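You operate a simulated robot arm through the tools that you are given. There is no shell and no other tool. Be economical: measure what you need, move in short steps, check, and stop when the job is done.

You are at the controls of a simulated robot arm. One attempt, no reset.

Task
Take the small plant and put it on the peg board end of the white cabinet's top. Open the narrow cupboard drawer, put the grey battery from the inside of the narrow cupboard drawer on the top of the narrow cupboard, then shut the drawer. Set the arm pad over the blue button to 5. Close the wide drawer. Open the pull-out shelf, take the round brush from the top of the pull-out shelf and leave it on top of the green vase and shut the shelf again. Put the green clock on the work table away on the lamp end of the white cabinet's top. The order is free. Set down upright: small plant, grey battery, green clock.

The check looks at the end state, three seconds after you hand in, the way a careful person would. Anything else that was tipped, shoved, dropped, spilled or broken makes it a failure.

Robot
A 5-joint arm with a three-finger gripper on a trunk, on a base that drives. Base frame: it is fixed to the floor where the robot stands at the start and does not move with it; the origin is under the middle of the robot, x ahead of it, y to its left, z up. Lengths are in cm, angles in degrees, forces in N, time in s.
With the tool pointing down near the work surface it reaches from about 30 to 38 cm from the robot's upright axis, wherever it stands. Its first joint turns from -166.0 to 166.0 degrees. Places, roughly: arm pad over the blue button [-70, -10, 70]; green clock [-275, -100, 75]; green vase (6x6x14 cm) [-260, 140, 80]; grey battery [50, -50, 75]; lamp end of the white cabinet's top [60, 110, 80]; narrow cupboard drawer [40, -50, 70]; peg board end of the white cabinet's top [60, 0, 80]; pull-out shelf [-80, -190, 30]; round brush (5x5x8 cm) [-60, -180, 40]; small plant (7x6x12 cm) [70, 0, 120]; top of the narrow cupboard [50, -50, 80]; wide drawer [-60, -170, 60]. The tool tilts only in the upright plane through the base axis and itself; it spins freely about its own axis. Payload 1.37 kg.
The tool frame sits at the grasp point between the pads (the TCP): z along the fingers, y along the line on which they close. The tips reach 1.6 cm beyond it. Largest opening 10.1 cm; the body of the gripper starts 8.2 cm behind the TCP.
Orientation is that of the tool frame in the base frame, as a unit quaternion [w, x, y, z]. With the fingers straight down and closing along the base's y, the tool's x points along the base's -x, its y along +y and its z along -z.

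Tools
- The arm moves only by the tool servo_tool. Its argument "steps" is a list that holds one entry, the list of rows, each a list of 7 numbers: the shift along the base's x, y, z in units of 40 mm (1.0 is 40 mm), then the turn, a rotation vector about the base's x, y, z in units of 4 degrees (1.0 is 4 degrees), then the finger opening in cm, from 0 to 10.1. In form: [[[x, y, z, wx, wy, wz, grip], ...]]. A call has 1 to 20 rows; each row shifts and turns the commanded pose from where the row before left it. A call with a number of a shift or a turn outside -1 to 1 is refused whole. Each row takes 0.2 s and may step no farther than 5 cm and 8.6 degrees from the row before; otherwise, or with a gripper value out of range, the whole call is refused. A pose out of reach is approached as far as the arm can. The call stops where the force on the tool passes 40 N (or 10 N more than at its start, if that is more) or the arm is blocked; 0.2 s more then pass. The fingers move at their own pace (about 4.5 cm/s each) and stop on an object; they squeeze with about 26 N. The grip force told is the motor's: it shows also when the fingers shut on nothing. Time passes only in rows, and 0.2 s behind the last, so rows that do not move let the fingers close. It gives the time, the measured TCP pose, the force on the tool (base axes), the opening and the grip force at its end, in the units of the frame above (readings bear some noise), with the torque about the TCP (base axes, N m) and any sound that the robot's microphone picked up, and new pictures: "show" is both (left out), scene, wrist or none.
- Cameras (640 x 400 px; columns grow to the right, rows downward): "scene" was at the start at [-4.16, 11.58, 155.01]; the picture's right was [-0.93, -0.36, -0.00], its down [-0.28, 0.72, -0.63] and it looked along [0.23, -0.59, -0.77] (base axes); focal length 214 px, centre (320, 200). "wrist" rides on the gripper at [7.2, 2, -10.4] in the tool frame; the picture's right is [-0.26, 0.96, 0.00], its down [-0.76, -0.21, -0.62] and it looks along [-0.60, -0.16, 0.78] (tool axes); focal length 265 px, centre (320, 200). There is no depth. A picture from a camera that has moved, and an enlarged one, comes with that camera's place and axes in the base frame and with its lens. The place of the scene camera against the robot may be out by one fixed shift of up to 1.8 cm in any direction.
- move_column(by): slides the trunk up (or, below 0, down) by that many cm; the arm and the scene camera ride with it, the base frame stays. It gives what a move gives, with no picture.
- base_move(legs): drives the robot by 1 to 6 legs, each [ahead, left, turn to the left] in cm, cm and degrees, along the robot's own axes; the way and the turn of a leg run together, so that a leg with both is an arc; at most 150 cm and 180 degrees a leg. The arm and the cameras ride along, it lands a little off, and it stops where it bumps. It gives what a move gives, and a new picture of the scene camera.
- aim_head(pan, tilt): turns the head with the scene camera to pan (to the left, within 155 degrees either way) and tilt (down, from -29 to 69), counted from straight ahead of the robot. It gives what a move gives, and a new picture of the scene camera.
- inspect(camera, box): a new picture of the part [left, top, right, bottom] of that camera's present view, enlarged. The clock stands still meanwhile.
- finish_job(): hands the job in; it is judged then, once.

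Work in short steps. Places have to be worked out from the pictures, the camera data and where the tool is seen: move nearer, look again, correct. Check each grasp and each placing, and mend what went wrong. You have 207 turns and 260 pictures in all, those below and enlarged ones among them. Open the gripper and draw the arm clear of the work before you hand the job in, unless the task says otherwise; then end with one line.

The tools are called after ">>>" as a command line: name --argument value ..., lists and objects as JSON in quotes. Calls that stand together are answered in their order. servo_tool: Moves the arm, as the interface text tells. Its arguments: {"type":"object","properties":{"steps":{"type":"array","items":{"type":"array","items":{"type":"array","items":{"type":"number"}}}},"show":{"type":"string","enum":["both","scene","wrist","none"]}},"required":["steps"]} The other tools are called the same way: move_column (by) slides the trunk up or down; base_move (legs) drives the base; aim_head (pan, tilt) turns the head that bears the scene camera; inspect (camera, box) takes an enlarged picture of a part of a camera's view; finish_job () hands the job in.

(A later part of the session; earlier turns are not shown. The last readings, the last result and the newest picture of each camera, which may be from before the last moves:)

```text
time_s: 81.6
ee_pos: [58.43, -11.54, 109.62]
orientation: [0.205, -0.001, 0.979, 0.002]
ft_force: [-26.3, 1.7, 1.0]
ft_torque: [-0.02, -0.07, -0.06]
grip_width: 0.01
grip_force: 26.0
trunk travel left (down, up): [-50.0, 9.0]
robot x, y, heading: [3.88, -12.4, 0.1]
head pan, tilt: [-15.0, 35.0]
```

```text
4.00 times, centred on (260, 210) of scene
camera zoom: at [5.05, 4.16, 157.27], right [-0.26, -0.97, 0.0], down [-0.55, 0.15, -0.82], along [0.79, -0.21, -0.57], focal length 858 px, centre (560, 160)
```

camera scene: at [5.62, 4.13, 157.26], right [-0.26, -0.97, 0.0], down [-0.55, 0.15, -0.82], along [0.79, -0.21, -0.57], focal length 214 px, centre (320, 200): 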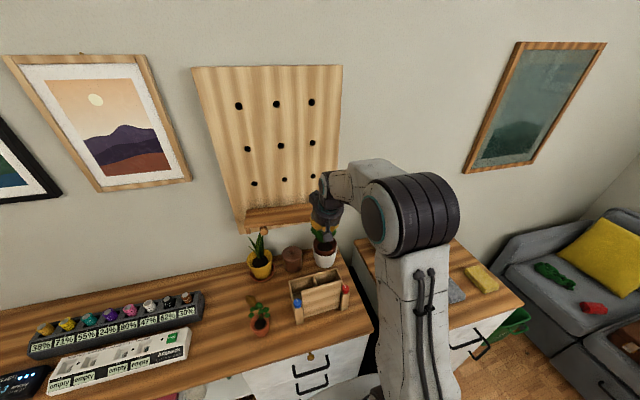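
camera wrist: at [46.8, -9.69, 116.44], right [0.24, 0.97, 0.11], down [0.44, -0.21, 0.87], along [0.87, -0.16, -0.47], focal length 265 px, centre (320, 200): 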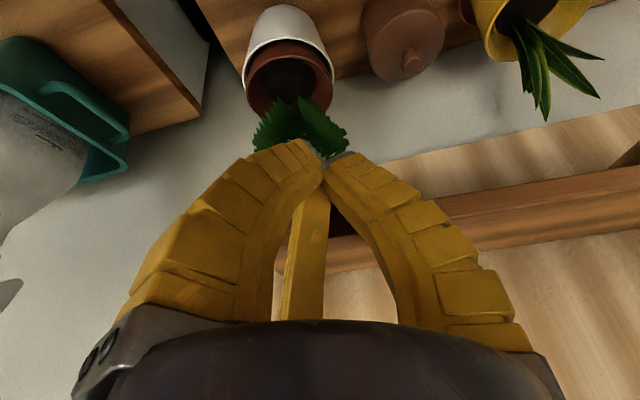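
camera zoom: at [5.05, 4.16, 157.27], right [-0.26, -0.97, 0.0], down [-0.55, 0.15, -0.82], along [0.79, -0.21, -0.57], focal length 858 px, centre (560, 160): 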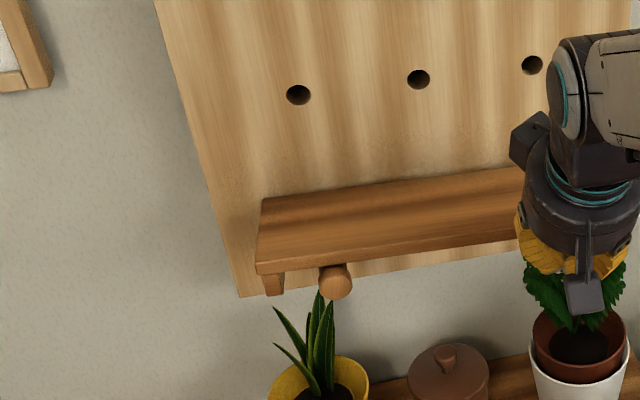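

Hard resistance (26 N): the right rear now meets the board. Back off, shift left 20 cm, and push the left end likewise until it meets the board.

>>> servo_tool --steps '[[[-0.6, 0, 0, 0, 0, 0, 0], [-0.8, 0, 0, 0, 0, 0, 0]]]' --show "none"

>>> base_move --legs '[[0.4, 20, 0]]'

>>> servo_tool --steps '[[[0.5, 0, 0, 0, 0, 0, 0], [0.3, 0, 0, 0, 0, 0, 0], [0.15, 0, 0, 0, 0, 0, 0], [0.15, 0, 0, 0, 0, 0, 0], [0.1, 0, 0, 0, 0, 0, 0], [0.1, 0, 0, 0, 0, 0, 0]]]' --show "wrist"

>>> inspect --camera "scene" --box '[240, 160, 400, 260]'

```text
time_s: 82.2
ee_pos: [53.64, -11.5, 109.55]
orientation: [0.209, -0.002, 0.978, 0.002]
ft_force: [0.4, -0.2, -0.6]
ft_torque: [0.01, 0.01, -0.01]
grip_width: 0.0
grip_force: 26.3
trunk travel left (down, up): [-50.0, 9.0]
robot x, y, heading: [3.6, -12.46, 0.0]
head pan, tilt: [-15.0, 35.0]
```

```text
time_s: 83.8
ee_pos: [53.87, 8.75, 109.58]
orientation: [0.208, -0.002, 0.978, 0.003]
ft_force: [0.0, 0.3, 0.5]
ft_torque: [-0.03, -0.02, -0.01]
grip_width: 0.0
grip_force: 26.3
trunk travel left (down, up): [-50.0, 9.0]
robot x, y, heading: [4.2, 7.76, 0.1]
head pan, tilt: [-15.0, 35.0]
camera scene: at [6.0, 24.51, 157.25], right [-0.26, -0.97, 0.0], down [-0.55, 0.15, -0.82], along [0.79, -0.21, -0.57], focal length 214 px, centre (320, 200)
```

scene: 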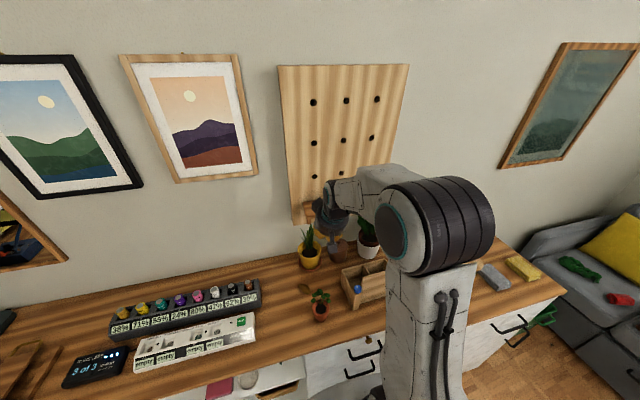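

```text
time_s: 85.2
ee_pos: [58.52, 8.67, 109.66]
orientation: [0.204, -0.003, 0.979, 0.002]
ft_force: [-27.5, 2.5, 3.5]
ft_torque: [-0.02, -0.08, -0.08]
grip_width: 0.0
grip_force: 25.7
trunk travel left (down, up): [-50.0, 9.0]
robot x, y, heading: [4.24, 7.79, -0.2]
head pan, tilt: [-15.0, 35.0]
camera wrist: at [47.77, 10.69, 116.47], right [0.24, 0.97, 0.11], down [0.44, -0.21, 0.87], along [0.86, -0.16, -0.48], focal length 265 px, centre (320, 200)
```

wrist: 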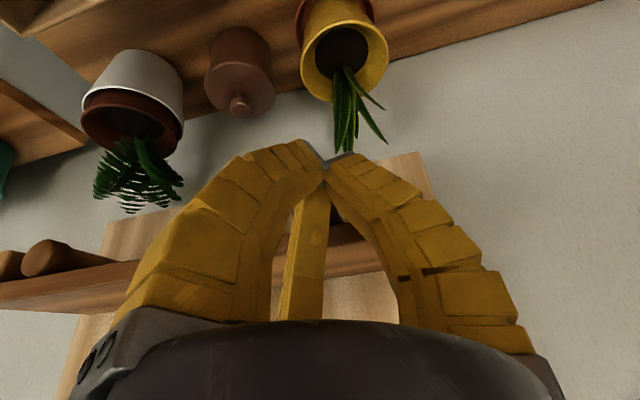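

```text
4.00 times, centred on (320, 210) of scene
camera zoom: at [5.37, 24.47, 157.27], right [-0.26, -0.97, 0.0], down [-0.55, 0.15, -0.82], along [0.79, -0.21, -0.57], focal length 858 px, centre (320, 160)
```

zoom: 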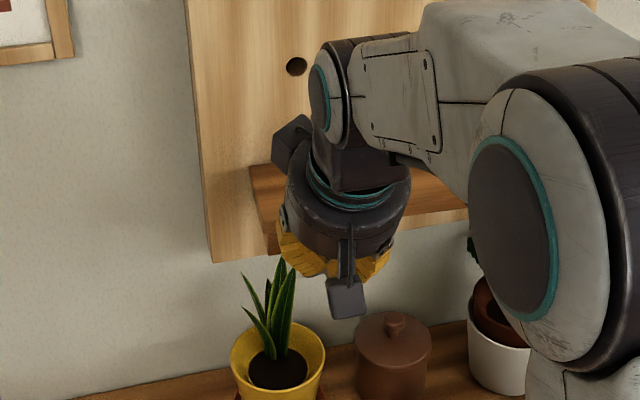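

Both ends now meet the board at the same depth, so the shelf is back. Retreat, raise, and drive to in front of the narrow cupboard for a look.

>>> servo_tool --steps '[[[-0.8, 0, 0, 0, 0, 0, 0], [-0.9, 0, 0, 0, 0, 0, 0], [-0.9, 0, 0, 0, 0, 0, 5], [-0.8, 0, 0.4, 0, 0, 0, 10], [-0.6, 0, 0.8, 0, 0, 0, 10], [-0.5, 0, 0.8, 0, 0, 0, 10], [0, 0, 0.9, 0, 0, 0, 10], [0, 0, 0.9, 0, 0, 0, 10], [0, 0, 0.9, 0, 0, 0, 10], [0, 0, 0.9, 0, 0, 0, 10], [0, 0, 0.9, 0, 0, 0, 10]]]' --show "none"

>>> base_move --legs '[[-11, 0, 0], [0, -52, 0]]'

>>> aim_head --pan -10 --tilt 55

```text
time_s: 87.6
ee_pos: [41.3, 8.84, 135.58]
orientation: [0.207, -0.003, 0.978, 0.005]
ft_force: [-0.8, -0.2, 0.2]
ft_torque: [-0.01, 0.02, 0.0]
grip_width: 9.99
grip_force: 0.1
trunk travel left (down, up): [-50.0, 9.0]
robot x, y, heading: [4.68, 8.03, 0.1]
head pan, tilt: [-15.0, 35.0]
```

```text
time_s: 91.4
ee_pos: [30.46, -43.59, 135.66]
orientation: [0.208, -0.007, 0.978, 0.006]
ft_force: [-0.1, 0.3, -0.4]
ft_torque: [0.01, 0.0, 0.05]
grip_width: 10.0
grip_force: 0.0
trunk travel left (down, up): [-50.0, 9.0]
robot x, y, heading: [-6.53, -44.46, 0.5]
head pan, tilt: [-15.0, 35.0]
camera scene: at [-4.87, -28.18, 157.27], right [-0.25, -0.97, 0.0], down [-0.56, 0.14, -0.82], along [0.79, -0.21, -0.57], focal length 214 px, centre (320, 200)
```

scene: 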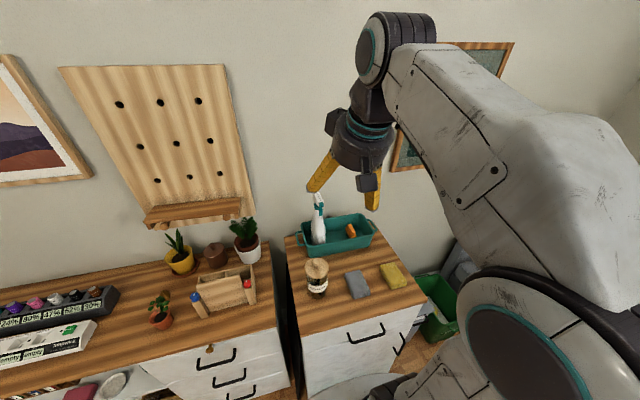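

```text
time_s: 92.3
ee_pos: [30.37, -43.48, 135.67]
orientation: [0.208, -0.007, 0.978, 0.006]
ft_force: [-0.7, -0.5, -0.9]
ft_torque: [0.06, 0.01, 0.0]
grip_width: 9.99
grip_force: 0.1
trunk travel left (down, up): [-50.0, 9.0]
robot x, y, heading: [-6.3, -44.38, 0.4]
head pan, tilt: [-10.0, 55.0]
camera scene: at [-6.28, -27.1, 154.44], right [-0.17, -0.99, 0.0], down [-0.81, 0.14, -0.57], along [0.57, -0.1, -0.82], focal length 214 px, centre (320, 200)
```

scene: 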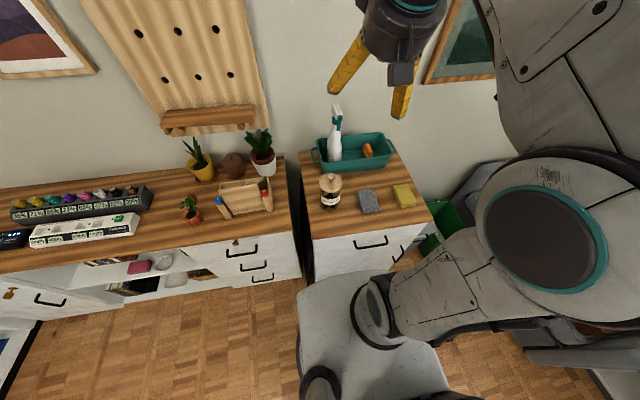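

The shelf looks right. The drawer handle seems near (25, -53, 75). I drive back to (-28,-53) and spin the gripper 88° so that one finger is above and two below a horizontal handle.

>>> base_move --legs '[[-21.5, 0, 0], [0, -8.5, -0.4]]'

>>> servo_tool --steps '[[[0, 0, 0, 0.45, 0, -1, 10], [0, 0, 0, 0.45, 0, -1, 10], [0, 0, 0, 0.45, 0, -1, 10], [0, 0, 0, 0.45, 0, -1, 10], [0, 0, 0, 0.45, 0, -1, 10], [0, 0, 0, 0.45, 0, -1, 10], [0, 0, 0, 0.45, 0, -1, 10], [0, 0, 0, 0.45, 0, -1, 10], [0, 0, 0, 0.45, 0, -1, 10], [0, 0, 0, 0.45, 0, -1, 10], [0, 0, 0, 0.45, 0, -1, 10], [0, 0, 0, 0.45, 0, -1, 10], [0, 0, 0, 0.45, 0, -1, 10], [0, 0, 0, 0.45, 0, -1, 10], [0, 0, 0, 0.45, 0, -1, 10], [0, 0, 0, 0.45, 0, -1, 10], [0, 0, 0, 0.45, 0, -1, 10], [0, 0, 0, 0.45, 0, -1, 10], [0, 0, 0, 0.45, 0, -1, 10], [0, 0, 0, 0.45, 0, -1, 10]]]' --show "none"

>>> move_column --by -40

>>> servo_tool --steps '[[[0.2, 0, -0.2, 0, -1, 0, 10], [0.2, 0, -0.2, 0, -1, 0, 10], [0.2, 0, -0.2, 0, -1, 0, 10], [0.2, 0, -0.2, 0, -1, 0, 10], [0.2, 0, -0.2, 0, -1, 0, 10], [0.2, 0, -0.2, 0, -1, 0, 10], [0.2, 0, -0.2, 0, -1, 0, 10], [0.2, 0, -0.2, 0, -1, 0, 10]]]' --show "both"

```text
time_s: 94.6
ee_pos: [8.53, -52.58, 135.51]
orientation: [0.208, -0.004, 0.978, 0.006]
ft_force: [-0.5, -0.7, -0.2]
ft_torque: [0.08, 0.01, 0.02]
grip_width: 9.99
grip_force: 0.1
trunk travel left (down, up): [-50.0, 9.0]
robot x, y, heading: [-28.03, -53.51, 0.3]
head pan, tilt: [-10.0, 55.0]
camera scene: at [-28.07, -36.04, 154.46], right [-0.17, -0.99, 0.0], down [-0.81, 0.14, -0.57], along [0.57, -0.1, -0.82], focal length 214 px, centre (320, 200)
```

scene: 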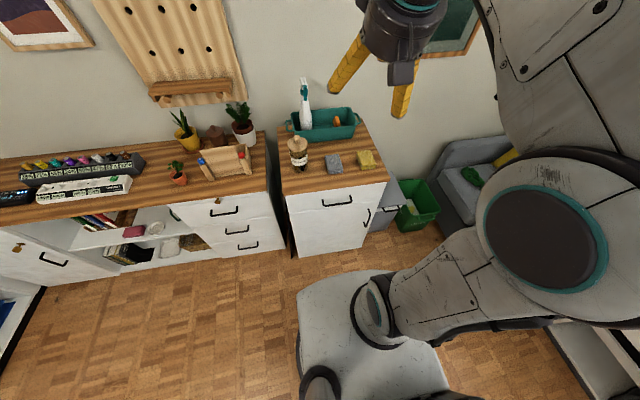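

```text
time_s: 98.8
ee_pos: [8.54, -52.52, 135.57]
orientation: [0.152, 0.675, 0.706, 0.153]
ft_force: [0.8, 0.1, 0.3]
ft_torque: [-0.03, 0.03, 0.0]
grip_width: 9.98
grip_force: 0.0
trunk travel left (down, up): [-50.0, 9.0]
robot x, y, heading: [-28.38, -53.34, 0.2]
head pan, tilt: [-10.0, 55.0]
```

```text
time_s: 102.7
ee_pos: [8.56, -52.48, 95.49]
orientation: [0.153, 0.674, 0.706, 0.153]
ft_force: [1.0, 0.2, 0.1]
ft_torque: [0.01, 0.03, 0.01]
grip_width: 9.98
grip_force: 0.1
trunk travel left (down, up): [-10.0, 49.0]
robot x, y, heading: [-28.52, -53.39, 0.2]
head pan, tilt: [-10.0, 55.0]
```

```text
time_s: 104.5
ee_pos: [14.99, -52.57, 89.09]
orientation: [0.341, 0.605, 0.637, 0.334]
ft_force: [0.4, 0.1, 0.0]
ft_torque: [-0.01, -0.01, -0.01]
grip_width: 10.01
grip_force: 0.0
trunk travel left (down, up): [-10.0, 49.0]
robot x, y, heading: [-28.46, -53.27, 0.1]
head pan, tilt: [-10.0, 55.0]
camera scene: at [-28.07, -35.88, 114.44], right [-0.17, -0.99, 0.0], down [-0.81, 0.14, -0.57], along [0.57, -0.1, -0.82], focal length 214 px, centre (320, 200)
camera wrist: at [7.18, -45.43, 96.42], right [0.53, -0.22, 0.82], down [-0.6, -0.77, 0.19], along [0.59, -0.59, -0.55], focal length 265 px, centre (320, 200)
```

scene: 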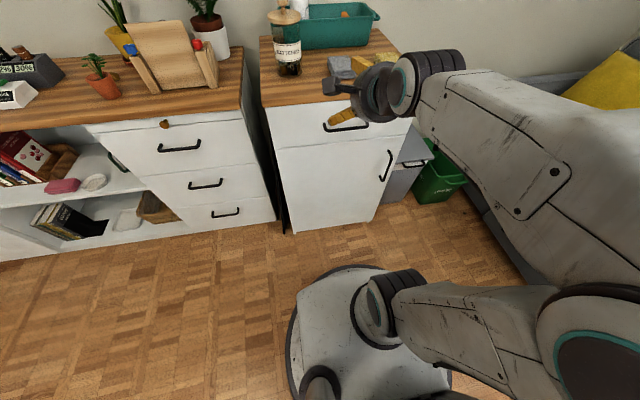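
wrist: 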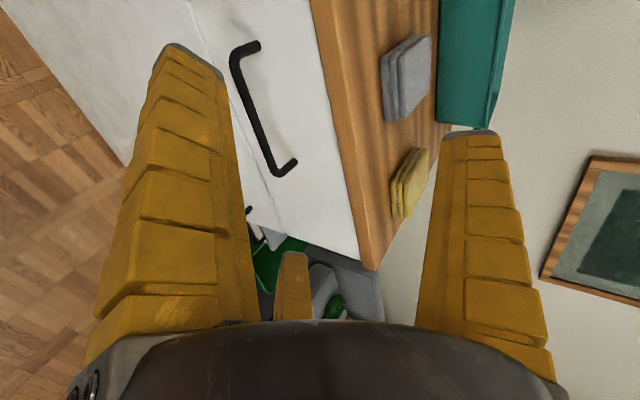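

Triangulated handle centre ≈ (23.2, -52, 76.3). Flatten the pitch and line up in front of it.

>>> servo_tool --steps '[[[0, 0, -0.6, 0, -1, 0, 10], [0, 0, -0.6, 0, -1, 0, 10], [0, 0, -0.6, 0, -1, 0, 10], [0, 0, -0.6, 0, -1, 0, 10], [0, 0, -0.6, 0, 0, 0, 10]]]' --show "both"

```text
time_s: 105.7
ee_pos: [18.04, -52.82, 80.53]
orientation: [0.425, 0.554, 0.584, 0.413]
ft_force: [0.0, 0.3, 0.2]
ft_torque: [0.03, -0.01, 0.01]
grip_width: 10.0
grip_force: 0.0
out of reach, approached as far as the arm can: row 4, 5
trunk travel left (down, up): [-10.0, 49.0]
robot x, y, heading: [-28.15, -53.43, 0.2]
head pan, tilt: [-10.0, 55.0]
camera scene: at [-28.08, -35.88, 114.44], right [-0.17, -0.99, 0.0], down [-0.81, 0.14, -0.57], along [0.57, -0.1, -0.82], focal length 214 px, centre (320, 200)
camera wrist: at [8.64, -45.6, 85.38], right [0.29, -0.22, 0.93], down [-0.64, -0.77, 0.02], along [0.71, -0.6, -0.37], focal length 265 px, centre (320, 200)
```

scene: 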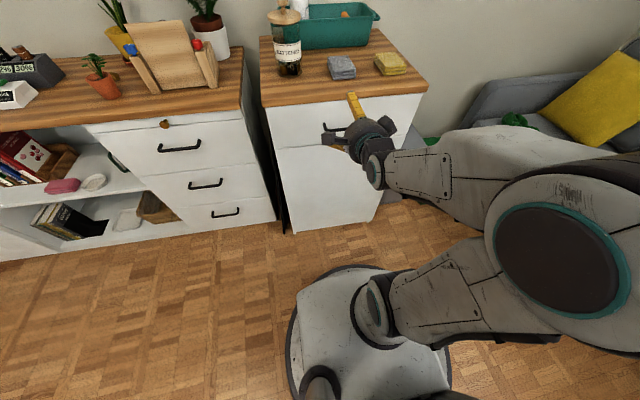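
wrist: 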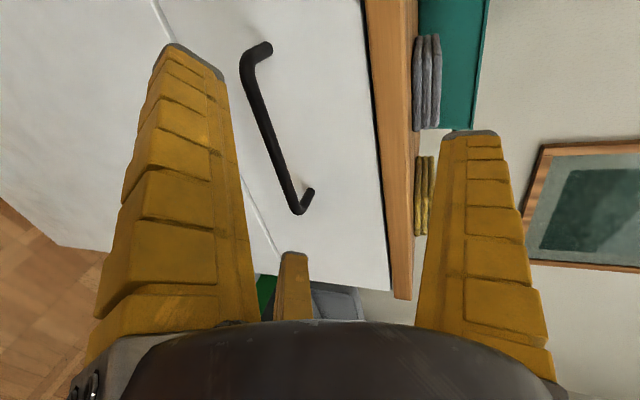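

Handle refined to ≈ (24, -52, 75). Lower the column 9 cm and flatten the tool further.

>>> move_column --by -9

>>> servo_tool --steps '[[[0, 0, 0.4, 0, -1, 0, 10], [0, 0, 0.4, 0, -1, 0, 10], [0, 0, 0.2, 0, -1, 0, 10]]]' --show "wrist"

```text
time_s: 106.9
ee_pos: [18.07, -52.69, 71.47]
orientation: [0.425, 0.554, 0.585, 0.413]
ft_force: [0.0, -0.6, 0.4]
ft_torque: [-0.03, 0.0, -0.02]
grip_width: 10.0
grip_force: 0.1
trunk travel left (down, up): [-1.0, 58.0]
robot x, y, heading: [-28.53, -53.89, 0.2]
head pan, tilt: [-10.0, 55.0]
```

```text
time_s: 107.7
ee_pos: [18.96, -52.93, 76.46]
orientation: [0.484, 0.507, 0.536, 0.469]
ft_force: [-0.2, -0.2, -0.7]
ft_torque: [0.01, -0.01, -0.02]
grip_width: 9.97
grip_force: 0.0
out of reach, approached as far as the arm can: row 2, 3
trunk travel left (down, up): [-1.0, 58.0]
robot x, y, heading: [-28.2, -53.27, 0.4]
head pan, tilt: [-10.0, 55.0]
camera wrist: at [8.78, -45.59, 79.19], right [0.09, -0.22, 0.97], down [-0.62, -0.77, -0.12], along [0.78, -0.6, -0.21], focal length 265 px, centre (320, 200)
```

wrist: 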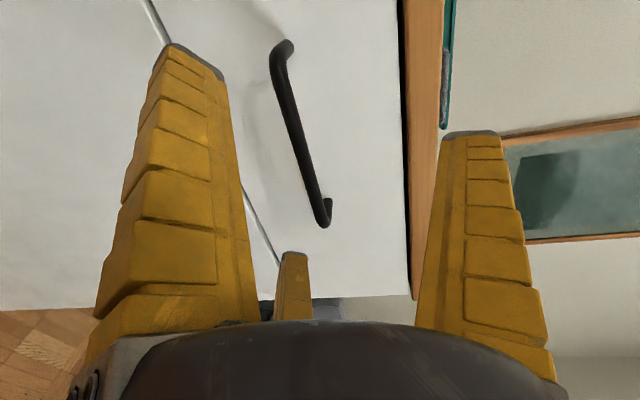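

Handle centre confirmed (24, -52.1, 75.0). Lower 1 cm and drive 4.5 cm ahead so the bar lies between the fingers.

>>> move_column --by -1

>>> base_move --legs '[[4.3, 0.5, 0]]'

>>> servo_tool --steps '[[[0, 0, 0, 0, 0, 0, 10]]]' --show "wrist"

```text
time_s: 108.3
ee_pos: [19.05, -52.84, 75.45]
orientation: [0.484, 0.507, 0.537, 0.469]
ft_force: [-0.2, -0.3, 0.0]
ft_torque: [-0.01, -0.01, 0.0]
grip_width: 9.99
grip_force: 0.1
trunk travel left (down, up): [0.0, 59.0]
robot x, y, heading: [-28.33, -53.39, 0.4]
head pan, tilt: [-10.0, 55.0]
```

```text
time_s: 109.2
ee_pos: [23.24, -52.43, 75.38]
orientation: [0.485, 0.508, 0.537, 0.468]
ft_force: [0.0, 0.2, 0.5]
ft_torque: [0.0, 0.0, -0.01]
grip_width: 10.0
grip_force: 0.1
trunk travel left (down, up): [0.0, 59.0]
robot x, y, heading: [-23.86, -53.06, 0.5]
head pan, tilt: [-10.0, 55.0]
camera scene: at [-23.87, -35.38, 104.44], right [-0.17, -0.99, 0.0], down [-0.81, 0.14, -0.57], along [0.57, -0.1, -0.82], focal length 214 px, centre (320, 200)
```

scene: 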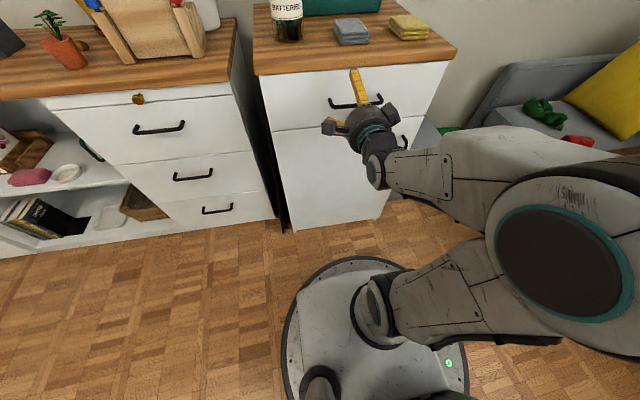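

```text
time_s: 109.6
ee_pos: [23.2, -52.32, 75.35]
orientation: [0.485, 0.508, 0.537, 0.468]
ft_force: [-0.1, 0.2, 0.0]
ft_torque: [0.01, 0.02, 0.02]
grip_width: 10.0
grip_force: 0.1
trunk travel left (down, up): [0.0, 59.0]
robot x, y, heading: [-24.25, -52.65, 0.2]
head pan, tilt: [-10.0, 55.0]
camera wrist: at [12.98, -45.09, 78.18], right [0.09, -0.22, 0.97], down [-0.62, -0.77, -0.12], along [0.78, -0.6, -0.21], focal length 265 px, centre (320, 200)
```

wrist: 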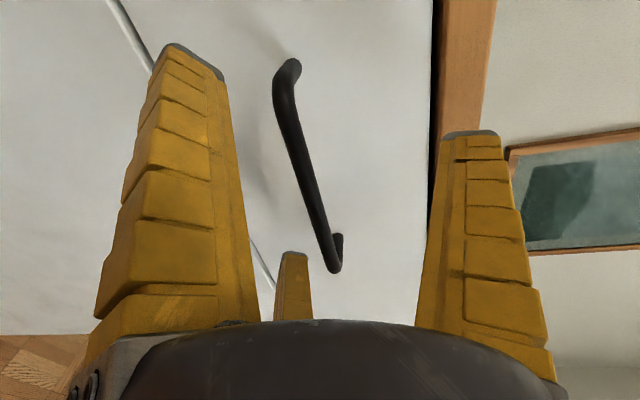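

Bar is at x≈25, z≈74.7; move 1.8 cm further and close.

>>> servo_tool --steps '[[[0.25, 0, -0.1, 0, 0, 0, 10], [0.2, 0, -0.05, 0, 0, 0, 10], [0, 0, 0, 0, 0, 0, 6], [0, 0, 0, 0, 0, 0, 3], [0, 0, 0, 0, 0, 0, 0.5], [0, 0, 0, 0, 0, 0, 0.5], [0, 0, 0, 0, 0, 0, 0.5]]]' --show "both"

```text
time_s: 111.2
ee_pos: [25.11, -52.52, 74.19]
orientation: [0.48, 0.513, 0.54, 0.464]
ft_force: [0.4, -8.3, -21.0]
ft_torque: [0.38, -0.11, -0.05]
grip_width: 2.09
grip_force: 11.9
trunk travel left (down, up): [0.0, 59.0]
robot x, y, heading: [-23.89, -52.72, 0.3]
head pan, tilt: [-10.0, 55.0]
camera scene: at [-23.72, -35.46, 104.4], right [-0.17, -0.99, 0.0], down [-0.81, 0.14, -0.57], along [0.56, -0.1, -0.82], focal length 214 px, centre (320, 200)
camera wrist: at [14.88, -45.2, 77.13], right [0.11, -0.22, 0.97], down [-0.63, -0.77, -0.11], along [0.77, -0.6, -0.22], focal length 265 px, centre (320, 200)
```

scene: 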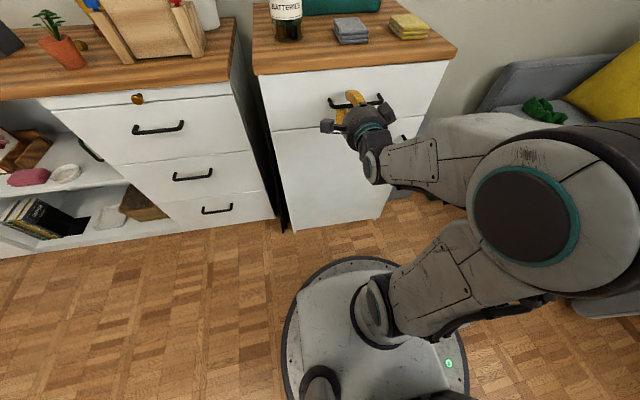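
wrist: 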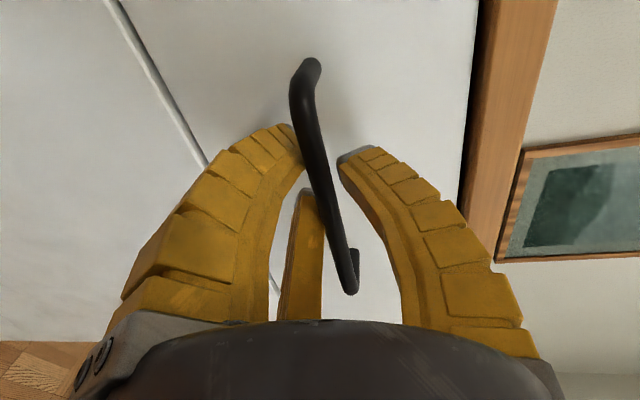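

The lower fingers press the bar up; lower the tool ~6 mm to centre it, then pull 3 cm by the arm and check.

>>> servo_tool --steps '[[[0, 0, -0.1, 0, 0, 0, 0.3], [0, 0, -0.08, 0, 0, 0, 0], [0, 0, 0, 0, 0, 0, 0], [0, 0, 0, 0, 0, 0, 0]]]' --show "wrist"

>>> base_move --legs '[[-4, 0, 0]]'

```text
time_s: 112.2
ee_pos: [25.09, -52.32, 73.93]
orientation: [0.483, 0.509, 0.537, 0.469]
ft_force: [3.9, -7.1, -10.5]
ft_torque: [0.67, -0.04, -0.14]
grip_width: 0.96
grip_force: 28.3
trunk travel left (down, up): [0.0, 59.0]
robot x, y, heading: [-24.03, -52.63, -0.1]
head pan, tilt: [-10.0, 55.0]
camera wrist: at [14.83, -45.11, 76.79], right [0.09, -0.22, 0.97], down [-0.62, -0.77, -0.12], along [0.77, -0.6, -0.21], focal length 265 px, centre (320, 200)
```

wrist: 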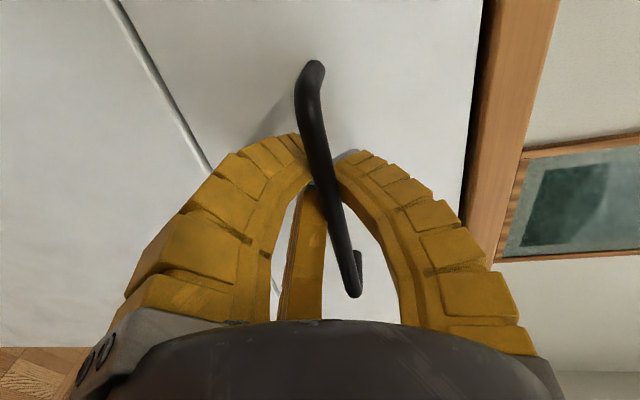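

```text
time_s: 113.1
ee_pos: [21.08, -52.39, 73.96]
orientation: [0.483, 0.509, 0.537, 0.468]
ft_force: [1.9, -4.8, -12.2]
ft_torque: [0.66, -0.13, -0.46]
grip_width: 0.61
grip_force: 28.0
trunk travel left (down, up): [0.0, 59.0]
robot x, y, heading: [-28.03, -53.0, 0.1]
head pan, tilt: [-10.0, 55.0]
camera scene: at [-27.82, -35.43, 104.44], right [-0.17, -0.99, 0.0], down [-0.81, 0.14, -0.57], along [0.56, -0.1, -0.82], focal length 214 px, centre (320, 200)
```

scene: 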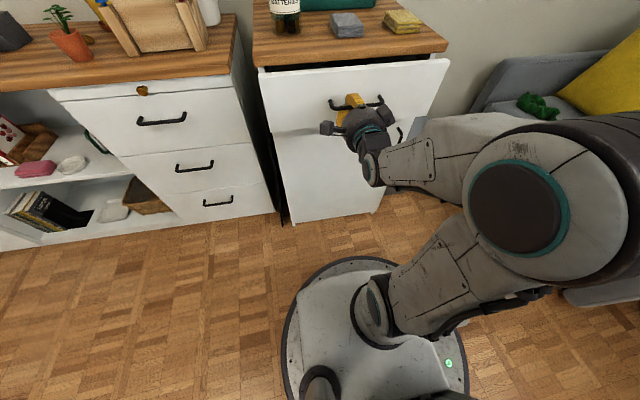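

It's opening. Pull another 14 cm.

>>> base_move --legs '[[-14, 0, 0]]'

```text
time_s: 114.4
ee_pos: [7.14, -52.32, 73.8]
orientation: [0.482, 0.508, 0.539, 0.468]
ft_force: [-0.3, -2.8, -7.9]
ft_torque: [0.1, -0.14, 0.06]
grip_width: 0.1
grip_force: 27.7
trunk travel left (down, up): [0.0, 59.0]
robot x, y, heading: [-42.05, -52.93, 0.4]
head pan, tilt: [-10.0, 55.0]
camera scene: at [-41.56, -35.44, 104.43], right [-0.17, -0.99, 0.0], down [-0.81, 0.14, -0.57], along [0.56, -0.1, -0.82], focal length 214 px, centre (320, 200)
```

scene: 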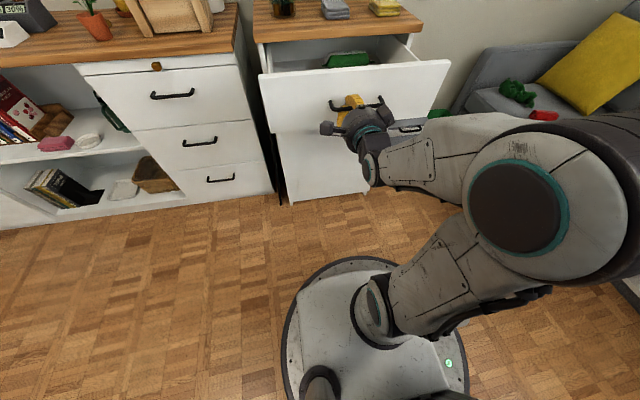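

Open ~18 cm; zoom at the drawer's interior.

>>> inspect --camera "scene" --box '[240, 0, 460, 130]'

```text
2.91 times, centred on (350, 65) of scene
camera zoom: at [-41.56, -35.44, 104.43], right [-0.17, -0.99, 0.0], down [-0.81, 0.14, -0.57], along [0.56, -0.1, -0.82], focal length 624 px, centre (233, 593)
```

zoom: 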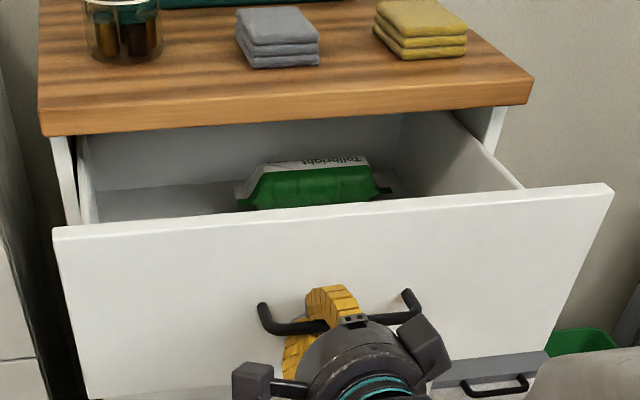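

A green package is visible; the battery may be hidden by the front. Release, back off and raise for a look inside.

>>> servo_tool --steps '[[[0, 0, 0, 0, 0, 0, 5], [0, 0, 0, 0, 0, 0, 10], [0, 0, 0, 0, 0, 0, 10], [0, 0, 0, 0, 0, 0, 10]]]' --show "none"

>>> base_move --legs '[[-8, 0, 0]]'

>>> move_column --by 50

>>> aim_head --pan -20 --tilt 52

>>> inspect --camera "scene" --box '[200, 60, 400, 190]'

```text
time_s: 115.4
ee_pos: [7.27, -52.31, 73.92]
orientation: [0.483, 0.508, 0.538, 0.468]
ft_force: [-0.5, 0.0, 0.0]
ft_torque: [0.01, 0.02, 0.02]
grip_width: 10.03
grip_force: 0.1
trunk travel left (down, up): [0.0, 59.0]
robot x, y, heading: [-41.67, -53.04, 0.1]
head pan, tilt: [-10.0, 55.0]
```

```text
time_s: 116.4
ee_pos: [-0.6, -52.26, 73.93]
orientation: [0.482, 0.508, 0.539, 0.468]
ft_force: [0.2, -1.1, -0.2]
ft_torque: [0.01, 0.01, 0.02]
grip_width: 10.0
grip_force: 0.0
trunk travel left (down, up): [0.0, 59.0]
robot x, y, heading: [-49.54, -52.92, 0.1]
head pan, tilt: [-10.0, 55.0]
camera scene: at [-49.43, -35.44, 104.44], right [-0.17, -0.99, 0.0], down [-0.81, 0.14, -0.57], along [0.57, -0.1, -0.82], focal length 214 px, centre (320, 200)
```

scene: 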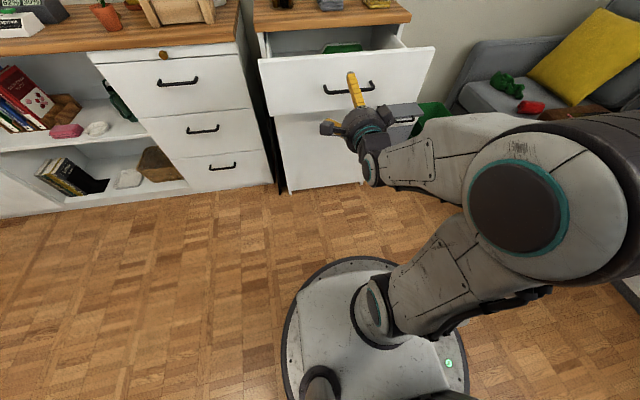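

```text
refused: 50 is not a number from -40 to 40
```

```text
time_s: 117.1
ee_pos: [-0.66, -52.31, 73.94]
orientation: [0.482, 0.508, 0.539, 0.468]
ft_force: [0.4, -0.1, 0.2]
ft_torque: [0.05, -0.02, 0.02]
grip_width: 9.99
grip_force: 0.0
trunk travel left (down, up): [0.0, 59.0]
robot x, y, heading: [-49.12, -52.54, 0.2]
head pan, tilt: [-20.0, 52.0]
camera scene: at [-49.47, -36.76, 104.82], right [-0.34, -0.94, 0.0], down [-0.74, 0.27, -0.62], along [0.58, -0.21, -0.79], focal length 214 px, centre (320, 200)
```

scene: 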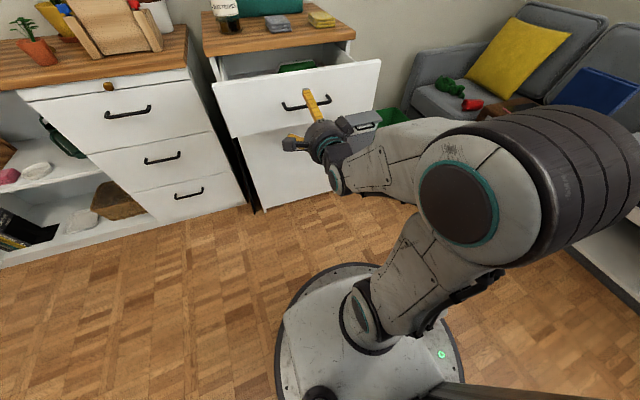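

```text
3.08 times, centred on (300, 125) of scene
camera zoom: at [-49.47, -36.76, 104.82], right [-0.34, -0.94, 0.0], down [-0.74, 0.27, -0.62], along [0.58, -0.21, -0.79], focal length 660 px, centre (382, 431)
```

zoom: 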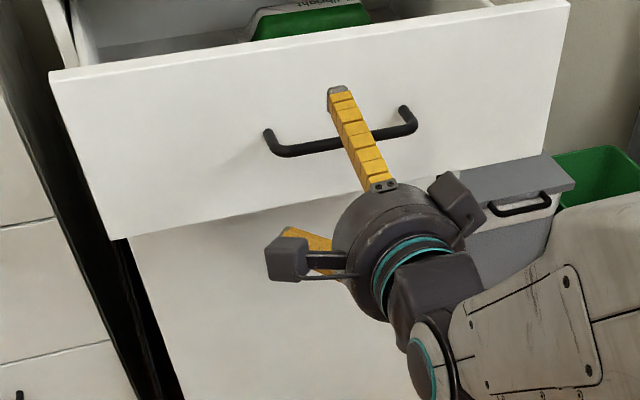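

Raise the column 40 cm and look into the drawer.

>>> move_column --by 40

>>> base_move --legs '[[14, 0, 0]]'

>>> inspect --camera "scene" --box '[180, 60, 400, 210]'

```text
time_s: 121.0
ee_pos: [-0.59, -52.23, 113.92]
orientation: [0.483, 0.509, 0.538, 0.467]
ft_force: [-0.3, 1.0, 0.8]
ft_torque: [0.0, 0.02, 0.0]
grip_width: 10.0
grip_force: 0.0
trunk travel left (down, up): [-40.0, 19.0]
robot x, y, heading: [-49.68, -53.05, 0.2]
head pan, tilt: [-20.0, 52.0]
```

```text
time_s: 122.3
ee_pos: [13.57, -52.13, 113.94]
orientation: [0.482, 0.508, 0.539, 0.468]
ft_force: [-0.1, 0.3, -0.6]
ft_torque: [0.04, 0.04, 0.0]
grip_width: 9.97
grip_force: 0.1
trunk travel left (down, up): [-40.0, 19.0]
robot x, y, heading: [-35.54, -52.66, 0.4]
head pan, tilt: [-20.0, 52.0]
camera scene: at [-35.3, -36.69, 144.82], right [-0.34, -0.94, 0.0], down [-0.74, 0.27, -0.62], along [0.58, -0.21, -0.79], focal length 214 px, centre (320, 200)
```

scene: 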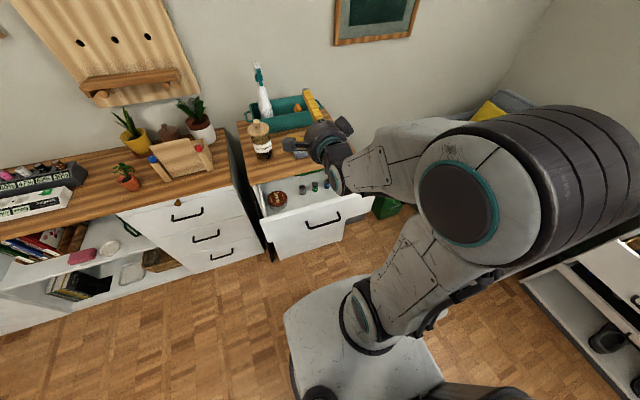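

```text
2.67 times, centred on (290, 135) of scene
camera zoom: at [-35.3, -36.69, 144.82], right [-0.34, -0.94, 0.0], down [-0.74, 0.27, -0.62], along [0.58, -0.21, -0.79], focal length 572 px, centre (400, 373)
```

zoom: 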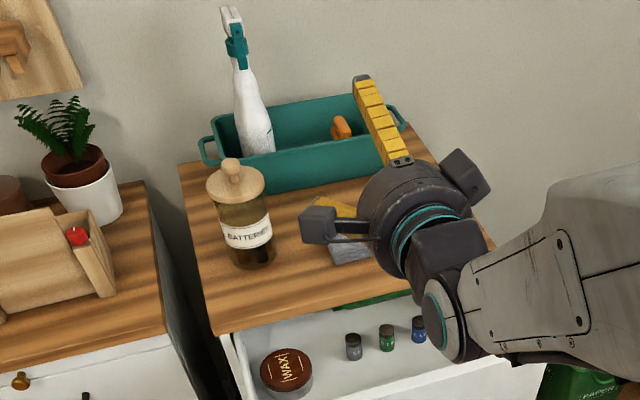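

In the drawer stand three small batteries (grey, green, blue) and a wax tin; they're too near the counter edge. I re-grasp the handle to open ~9 cm more: back off, lower, advance, close.

>>> base_move --legs '[[-14, 0, 0]]'

>>> move_column --by -40

>>> base_move --legs '[[7.8, 0, 0]]'

>>> servo_tool --steps '[[[0, 0, 0, 0, 0, 0, 10]]]' --show "wrist"

```text
time_s: 123.6
ee_pos: [-0.45, -52.21, 113.87]
orientation: [0.481, 0.509, 0.54, 0.468]
ft_force: [0.1, -0.3, 0.1]
ft_torque: [-0.01, -0.01, 0.0]
grip_width: 9.98
grip_force: 0.0
trunk travel left (down, up): [-40.0, 19.0]
robot x, y, heading: [-49.4, -52.61, 0.2]
head pan, tilt: [-20.0, 52.0]
camera scene: at [-49.22, -36.76, 144.82], right [-0.34, -0.94, 0.0], down [-0.74, 0.27, -0.62], along [0.58, -0.21, -0.79], focal length 214 px, centre (320, 200)
```

scene: 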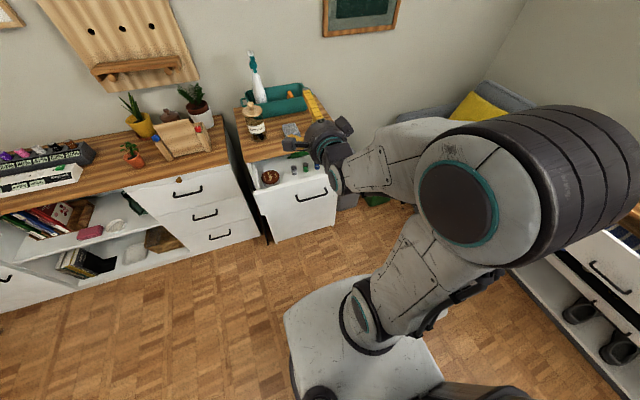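

```text
time_s: 127.5
ee_pos: [-0.27, -52.23, 74.02]
orientation: [0.482, 0.508, 0.538, 0.468]
ft_force: [0.3, 0.3, -0.1]
ft_torque: [-0.01, 0.02, 0.0]
grip_width: 9.99
grip_force: 0.1
trunk travel left (down, up): [0.0, 59.0]
robot x, y, heading: [-49.19, -52.68, 0.1]
head pan, tilt: [-20.0, 52.0]
```

```text
time_s: 128.5
ee_pos: [7.67, -52.32, 73.95]
orientation: [0.482, 0.509, 0.538, 0.468]
ft_force: [-0.2, -0.5, -0.4]
ft_torque: [0.0, -0.01, 0.01]
grip_width: 10.01
grip_force: 0.1
trunk travel left (down, up): [0.0, 59.0]
robot x, y, heading: [-41.12, -52.83, 0.1]
head pan, tilt: [-20.0, 52.0]
camera scene: at [-41.24, -36.74, 104.82], right [-0.34, -0.94, 0.0], down [-0.74, 0.27, -0.62], along [0.58, -0.21, -0.79], focal length 214 px, centre (320, 200)
```

scene: 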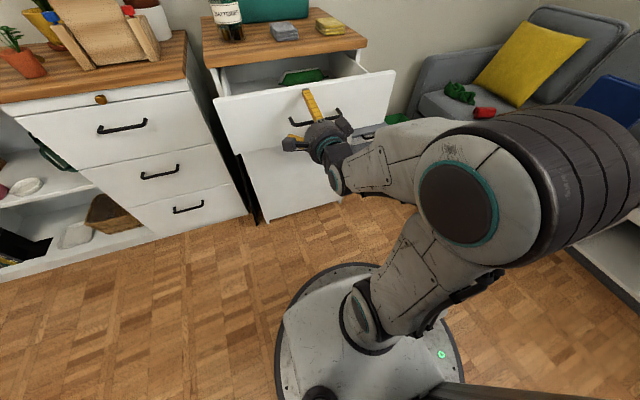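

```text
time_s: 128.9
ee_pos: [7.62, -52.43, 73.87]
orientation: [0.482, 0.509, 0.539, 0.467]
ft_force: [-0.3, 0.0, 0.1]
ft_torque: [0.0, 0.01, 0.02]
grip_width: 10.01
grip_force: 0.1
trunk travel left (down, up): [0.0, 59.0]
robot x, y, heading: [-41.1, -52.9, 0.0]
head pan, tilt: [-20.0, 52.0]
camera wrist: at [-2.59, -45.1, 76.71], right [0.1, -0.22, 0.97], down [-0.63, -0.77, -0.11], along [0.77, -0.6, -0.21], focal length 265 px, centre (320, 200)
```

wrist: 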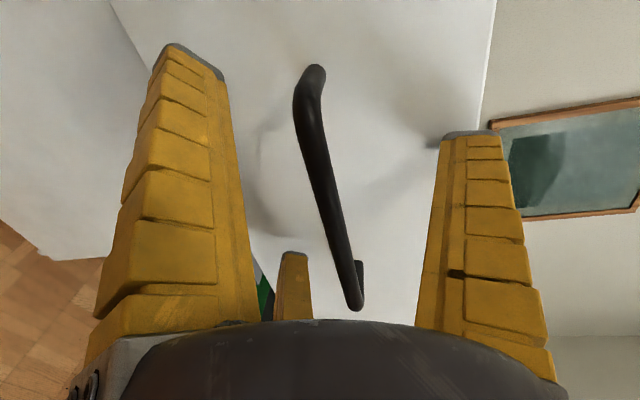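

Bar is centred between the fingers. Close and pull 10 cm more, in two parts.

>>> servo_tool --steps '[[[0, 0, 0, 0, 0, 0, 6], [0, 0, 0, 0, 0, 0, 3], [0, 0, 0, 0, 0, 0, 0], [0, 0, 0, 0, 0, 0, 0], [0, 0, 0, 0, 0, 0, 0]]]' --show "none"

>>> base_move --legs '[[-6, 0, 0]]'

>>> base_move --legs '[[-4, 0, 0]]'

```text
time_s: 130.1
ee_pos: [7.6, -52.38, 73.85]
orientation: [0.482, 0.509, 0.538, 0.467]
ft_force: [-0.7, 0.6, -0.4]
ft_torque: [0.01, 0.02, 0.01]
grip_width: 0.82
grip_force: 5.3
trunk travel left (down, up): [0.0, 59.0]
robot x, y, heading: [-41.3, -52.83, 0.1]
head pan, tilt: [-20.0, 52.0]
```

```text
time_s: 131.1
ee_pos: [1.44, -52.32, 73.85]
orientation: [0.482, 0.509, 0.538, 0.468]
ft_force: [-0.8, -0.7, 0.4]
ft_torque: [0.05, 0.01, 0.01]
grip_width: 0.58
grip_force: 28.5
trunk travel left (down, up): [0.0, 59.0]
robot x, y, heading: [-47.77, -52.88, 0.2]
head pan, tilt: [-20.0, 52.0]
camera scene: at [-47.34, -36.76, 104.82], right [-0.34, -0.94, 0.0], down [-0.74, 0.27, -0.62], along [0.58, -0.21, -0.79], focal length 214 px, centre (320, 200)
```

scene: 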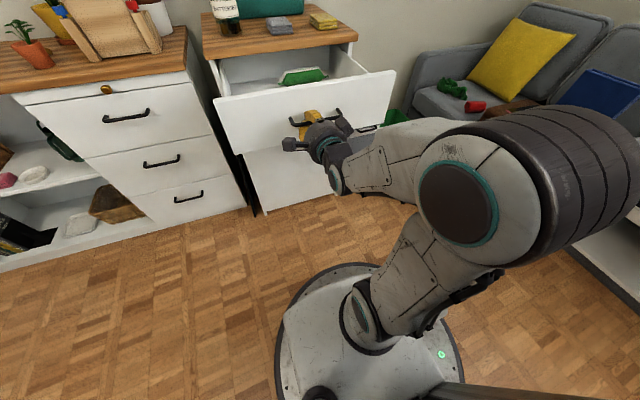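

```text
time_s: 131.9
ee_pos: [-2.46, -52.33, 73.92]
orientation: [0.482, 0.508, 0.539, 0.468]
ft_force: [-0.8, 0.2, -1.5]
ft_torque: [0.02, -0.05, -0.05]
grip_width: 0.0
grip_force: 28.0
trunk travel left (down, up): [0.0, 59.0]
robot x, y, heading: [-51.67, -52.84, -0.3]
head pan, tilt: [-20.0, 52.0]
camera scene: at [-51.34, -36.77, 104.82], right [-0.34, -0.94, 0.0], down [-0.74, 0.27, -0.62], along [0.58, -0.21, -0.79], focal length 214 px, centre (320, 200)
```

scene: 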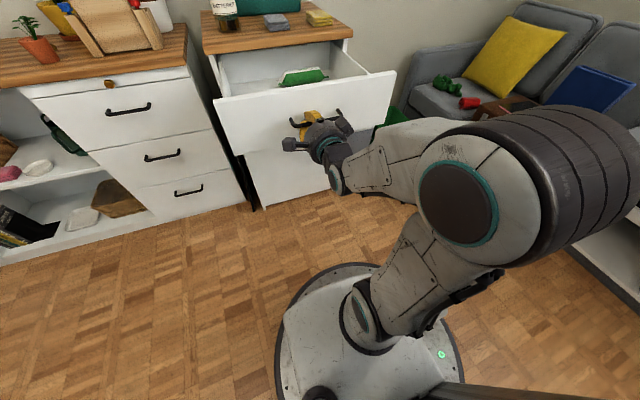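

Open ~28 cm now. Release, back off, raise the column, then tilt the tool down and spin back.

>>> servo_tool --steps '[[[0, 0, 0, 0, 0, 0, 5], [0, 0, 0, 0, 0, 0, 10], [0, 0, 0, 0, 0, 0, 10], [0, 0, 0, 0, 0, 0, 10]]]' --show "none"

>>> base_move --legs '[[-7, 0, 0]]'

>>> move_column --by 40

>>> servo_tool --steps '[[[-0.2, 0, 0.1, 0, 1, 0, 10], [-0.2, 0, 0.1, 0, 1, 0, 10], [-0.2, 0, 0.1, 0, 1, 0, 10], [-0.2, 0, 0.1, 0, 1, 0, 10], [-0.2, 0, 0.1, 0, 1, 0, 10], [-0.2, 0, 0.1, 0, 1, 0, 10], [-0.2, 0, 0.1, 0, 1, 0, 10], [-0.2, 0, 0.1, 0, 1, 0, 10], [-0.2, 0, 0.1, 0, 1, 0, 10], [-0.2, 0, 0.1, 0, 1, 0, 10], [-0.2, 0, 0.1, 0, 1, 0, 10], [-0.2, 0, 0.1, 0, 1, 0, 10], [-0.2, 0, 0.1, 0, 1, 0, 10], [-0.2, 0, 0.1, 0, 1, 0, 10], [-0.2, 0, 0.1, 0, 1, 0, 10]]]' --show "none"

>>> servo_tool --steps '[[[0, 0, 0, -0.45, 0, 1, 10], [0, 0, 0, -0.45, 0, 1, 10], [0, 0, 0, -0.45, 0, 1, 10], [0, 0, 0, -0.45, 0, 1, 10], [0, 0, 0, -0.45, 0, 1, 10], [0, 0, 0, -0.45, 0, 1, 10], [0, 0, 0, -0.45, 0, 1, 10], [0, 0, 0, -0.45, 0, 1, 10], [0, 0, 0, -0.45, 0, 1, 10], [0, 0, 0, -0.45, 0, 1, 10], [0, 0, 0, -0.45, 0, 1, 10], [0, 0, 0, -0.45, 0, 1, 10], [0, 0, 0, -0.45, 0, 1, 10], [0, 0, 0, -0.45, 0, 1, 10], [0, 0, 0, -0.45, 0, 1, 10], [0, 0, 0, -0.45, 0, 1, 10], [0, 0, 0, -0.45, 0, 1, 10], [0, 0, 0, -0.45, 0, 1, 10], [0, 0, 0, -0.45, 0, 1, 10], [0, 0, 0, -0.45, 0, 1, 10]]]' --show "both"

```text
time_s: 132.9
ee_pos: [-2.4, -52.43, 73.87]
orientation: [0.482, 0.508, 0.539, 0.468]
ft_force: [-0.5, -0.1, -0.2]
ft_torque: [0.01, 0.0, 0.01]
grip_width: 10.0
grip_force: 0.1
trunk travel left (down, up): [0.0, 59.0]
robot x, y, heading: [-51.28, -52.8, -0.2]
head pan, tilt: [-20.0, 52.0]
```

```text
time_s: 134.0
ee_pos: [-9.61, -52.42, 73.89]
orientation: [0.482, 0.509, 0.539, 0.467]
ft_force: [-0.1, -0.4, 0.3]
ft_torque: [-0.02, -0.02, 0.04]
grip_width: 9.98
grip_force: 0.0
trunk travel left (down, up): [0.0, 59.0]
robot x, y, heading: [-58.56, -52.89, -0.1]
head pan, tilt: [-20.0, 52.0]
camera scene: at [-58.45, -36.78, 104.82], right [-0.34, -0.94, 0.0], down [-0.74, 0.27, -0.62], along [0.58, -0.21, -0.79], focal length 214 px, centre (320, 200)
```

scene: 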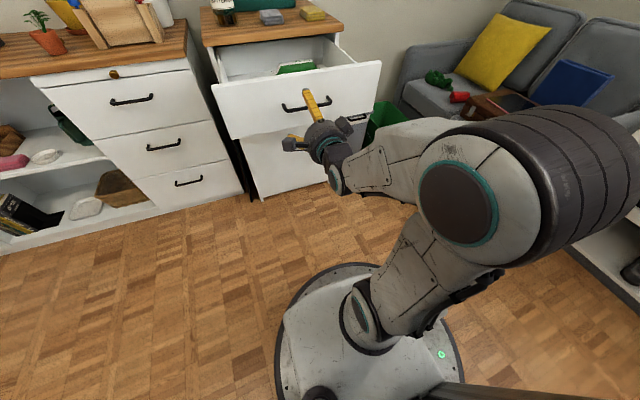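

```text
time_s: 137.8
ee_pos: [-9.63, -52.37, 113.86]
orientation: [0.483, 0.51, 0.538, 0.467]
ft_force: [0.5, -0.1, 0.1]
ft_torque: [0.01, 0.01, 0.01]
grip_width: 9.98
grip_force: 0.1
trunk travel left (down, up): [-40.0, 19.0]
robot x, y, heading: [-58.58, -52.75, -0.1]
head pan, tilt: [-20.0, 52.0]
```

```text
time_s: 141.0
ee_pos: [-21.55, -52.52, 119.77]
orientation: [0.15, 0.675, 0.707, 0.148]
ft_force: [-0.1, 0.6, -0.4]
ft_torque: [0.0, 0.0, 0.01]
grip_width: 9.99
grip_force: 0.1
trunk travel left (down, up): [-40.0, 19.0]
robot x, y, heading: [-58.4, -52.67, -0.2]
head pan, tilt: [-20.0, 52.0]
```

```text
time_s: 145.2
ee_pos: [-21.52, -52.44, 119.85]
orientation: [0.204, -0.004, 0.979, 0.003]
ft_force: [-0.1, -0.6, 0.8]
ft_torque: [0.0, -0.01, 0.02]
grip_width: 10.0
grip_force: 0.0
trunk travel left (down, up): [-40.0, 19.0]
robot x, y, heading: [-58.49, -52.97, -0.0]
head pan, tilt: [-20.0, 52.0]
camera scene: at [-58.45, -36.78, 144.82], right [-0.34, -0.94, 0.0], down [-0.74, 0.27, -0.62], along [0.58, -0.21, -0.79], focal length 214 px, centre (320, 200)
camera wrist: at [-32.26, -50.53, 126.69], right [0.23, 0.97, 0.11], down [0.45, -0.21, 0.87], along [0.86, -0.16, -0.48], focal length 265 px, centre (320, 200)
```

scene: 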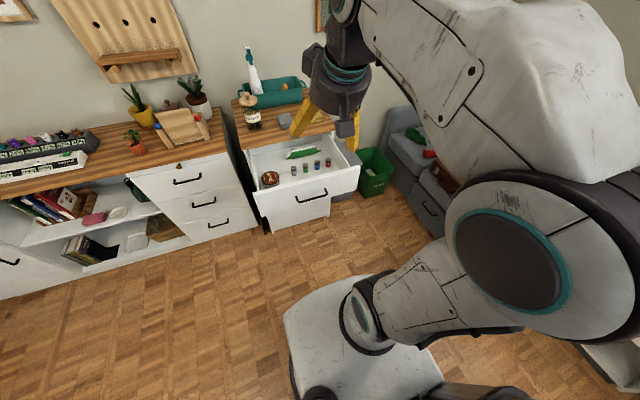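
wrist: 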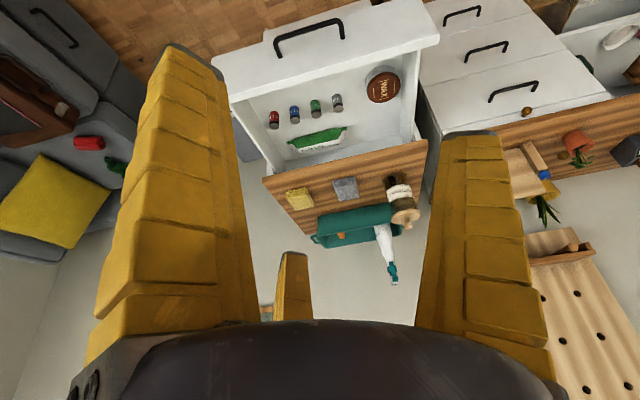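

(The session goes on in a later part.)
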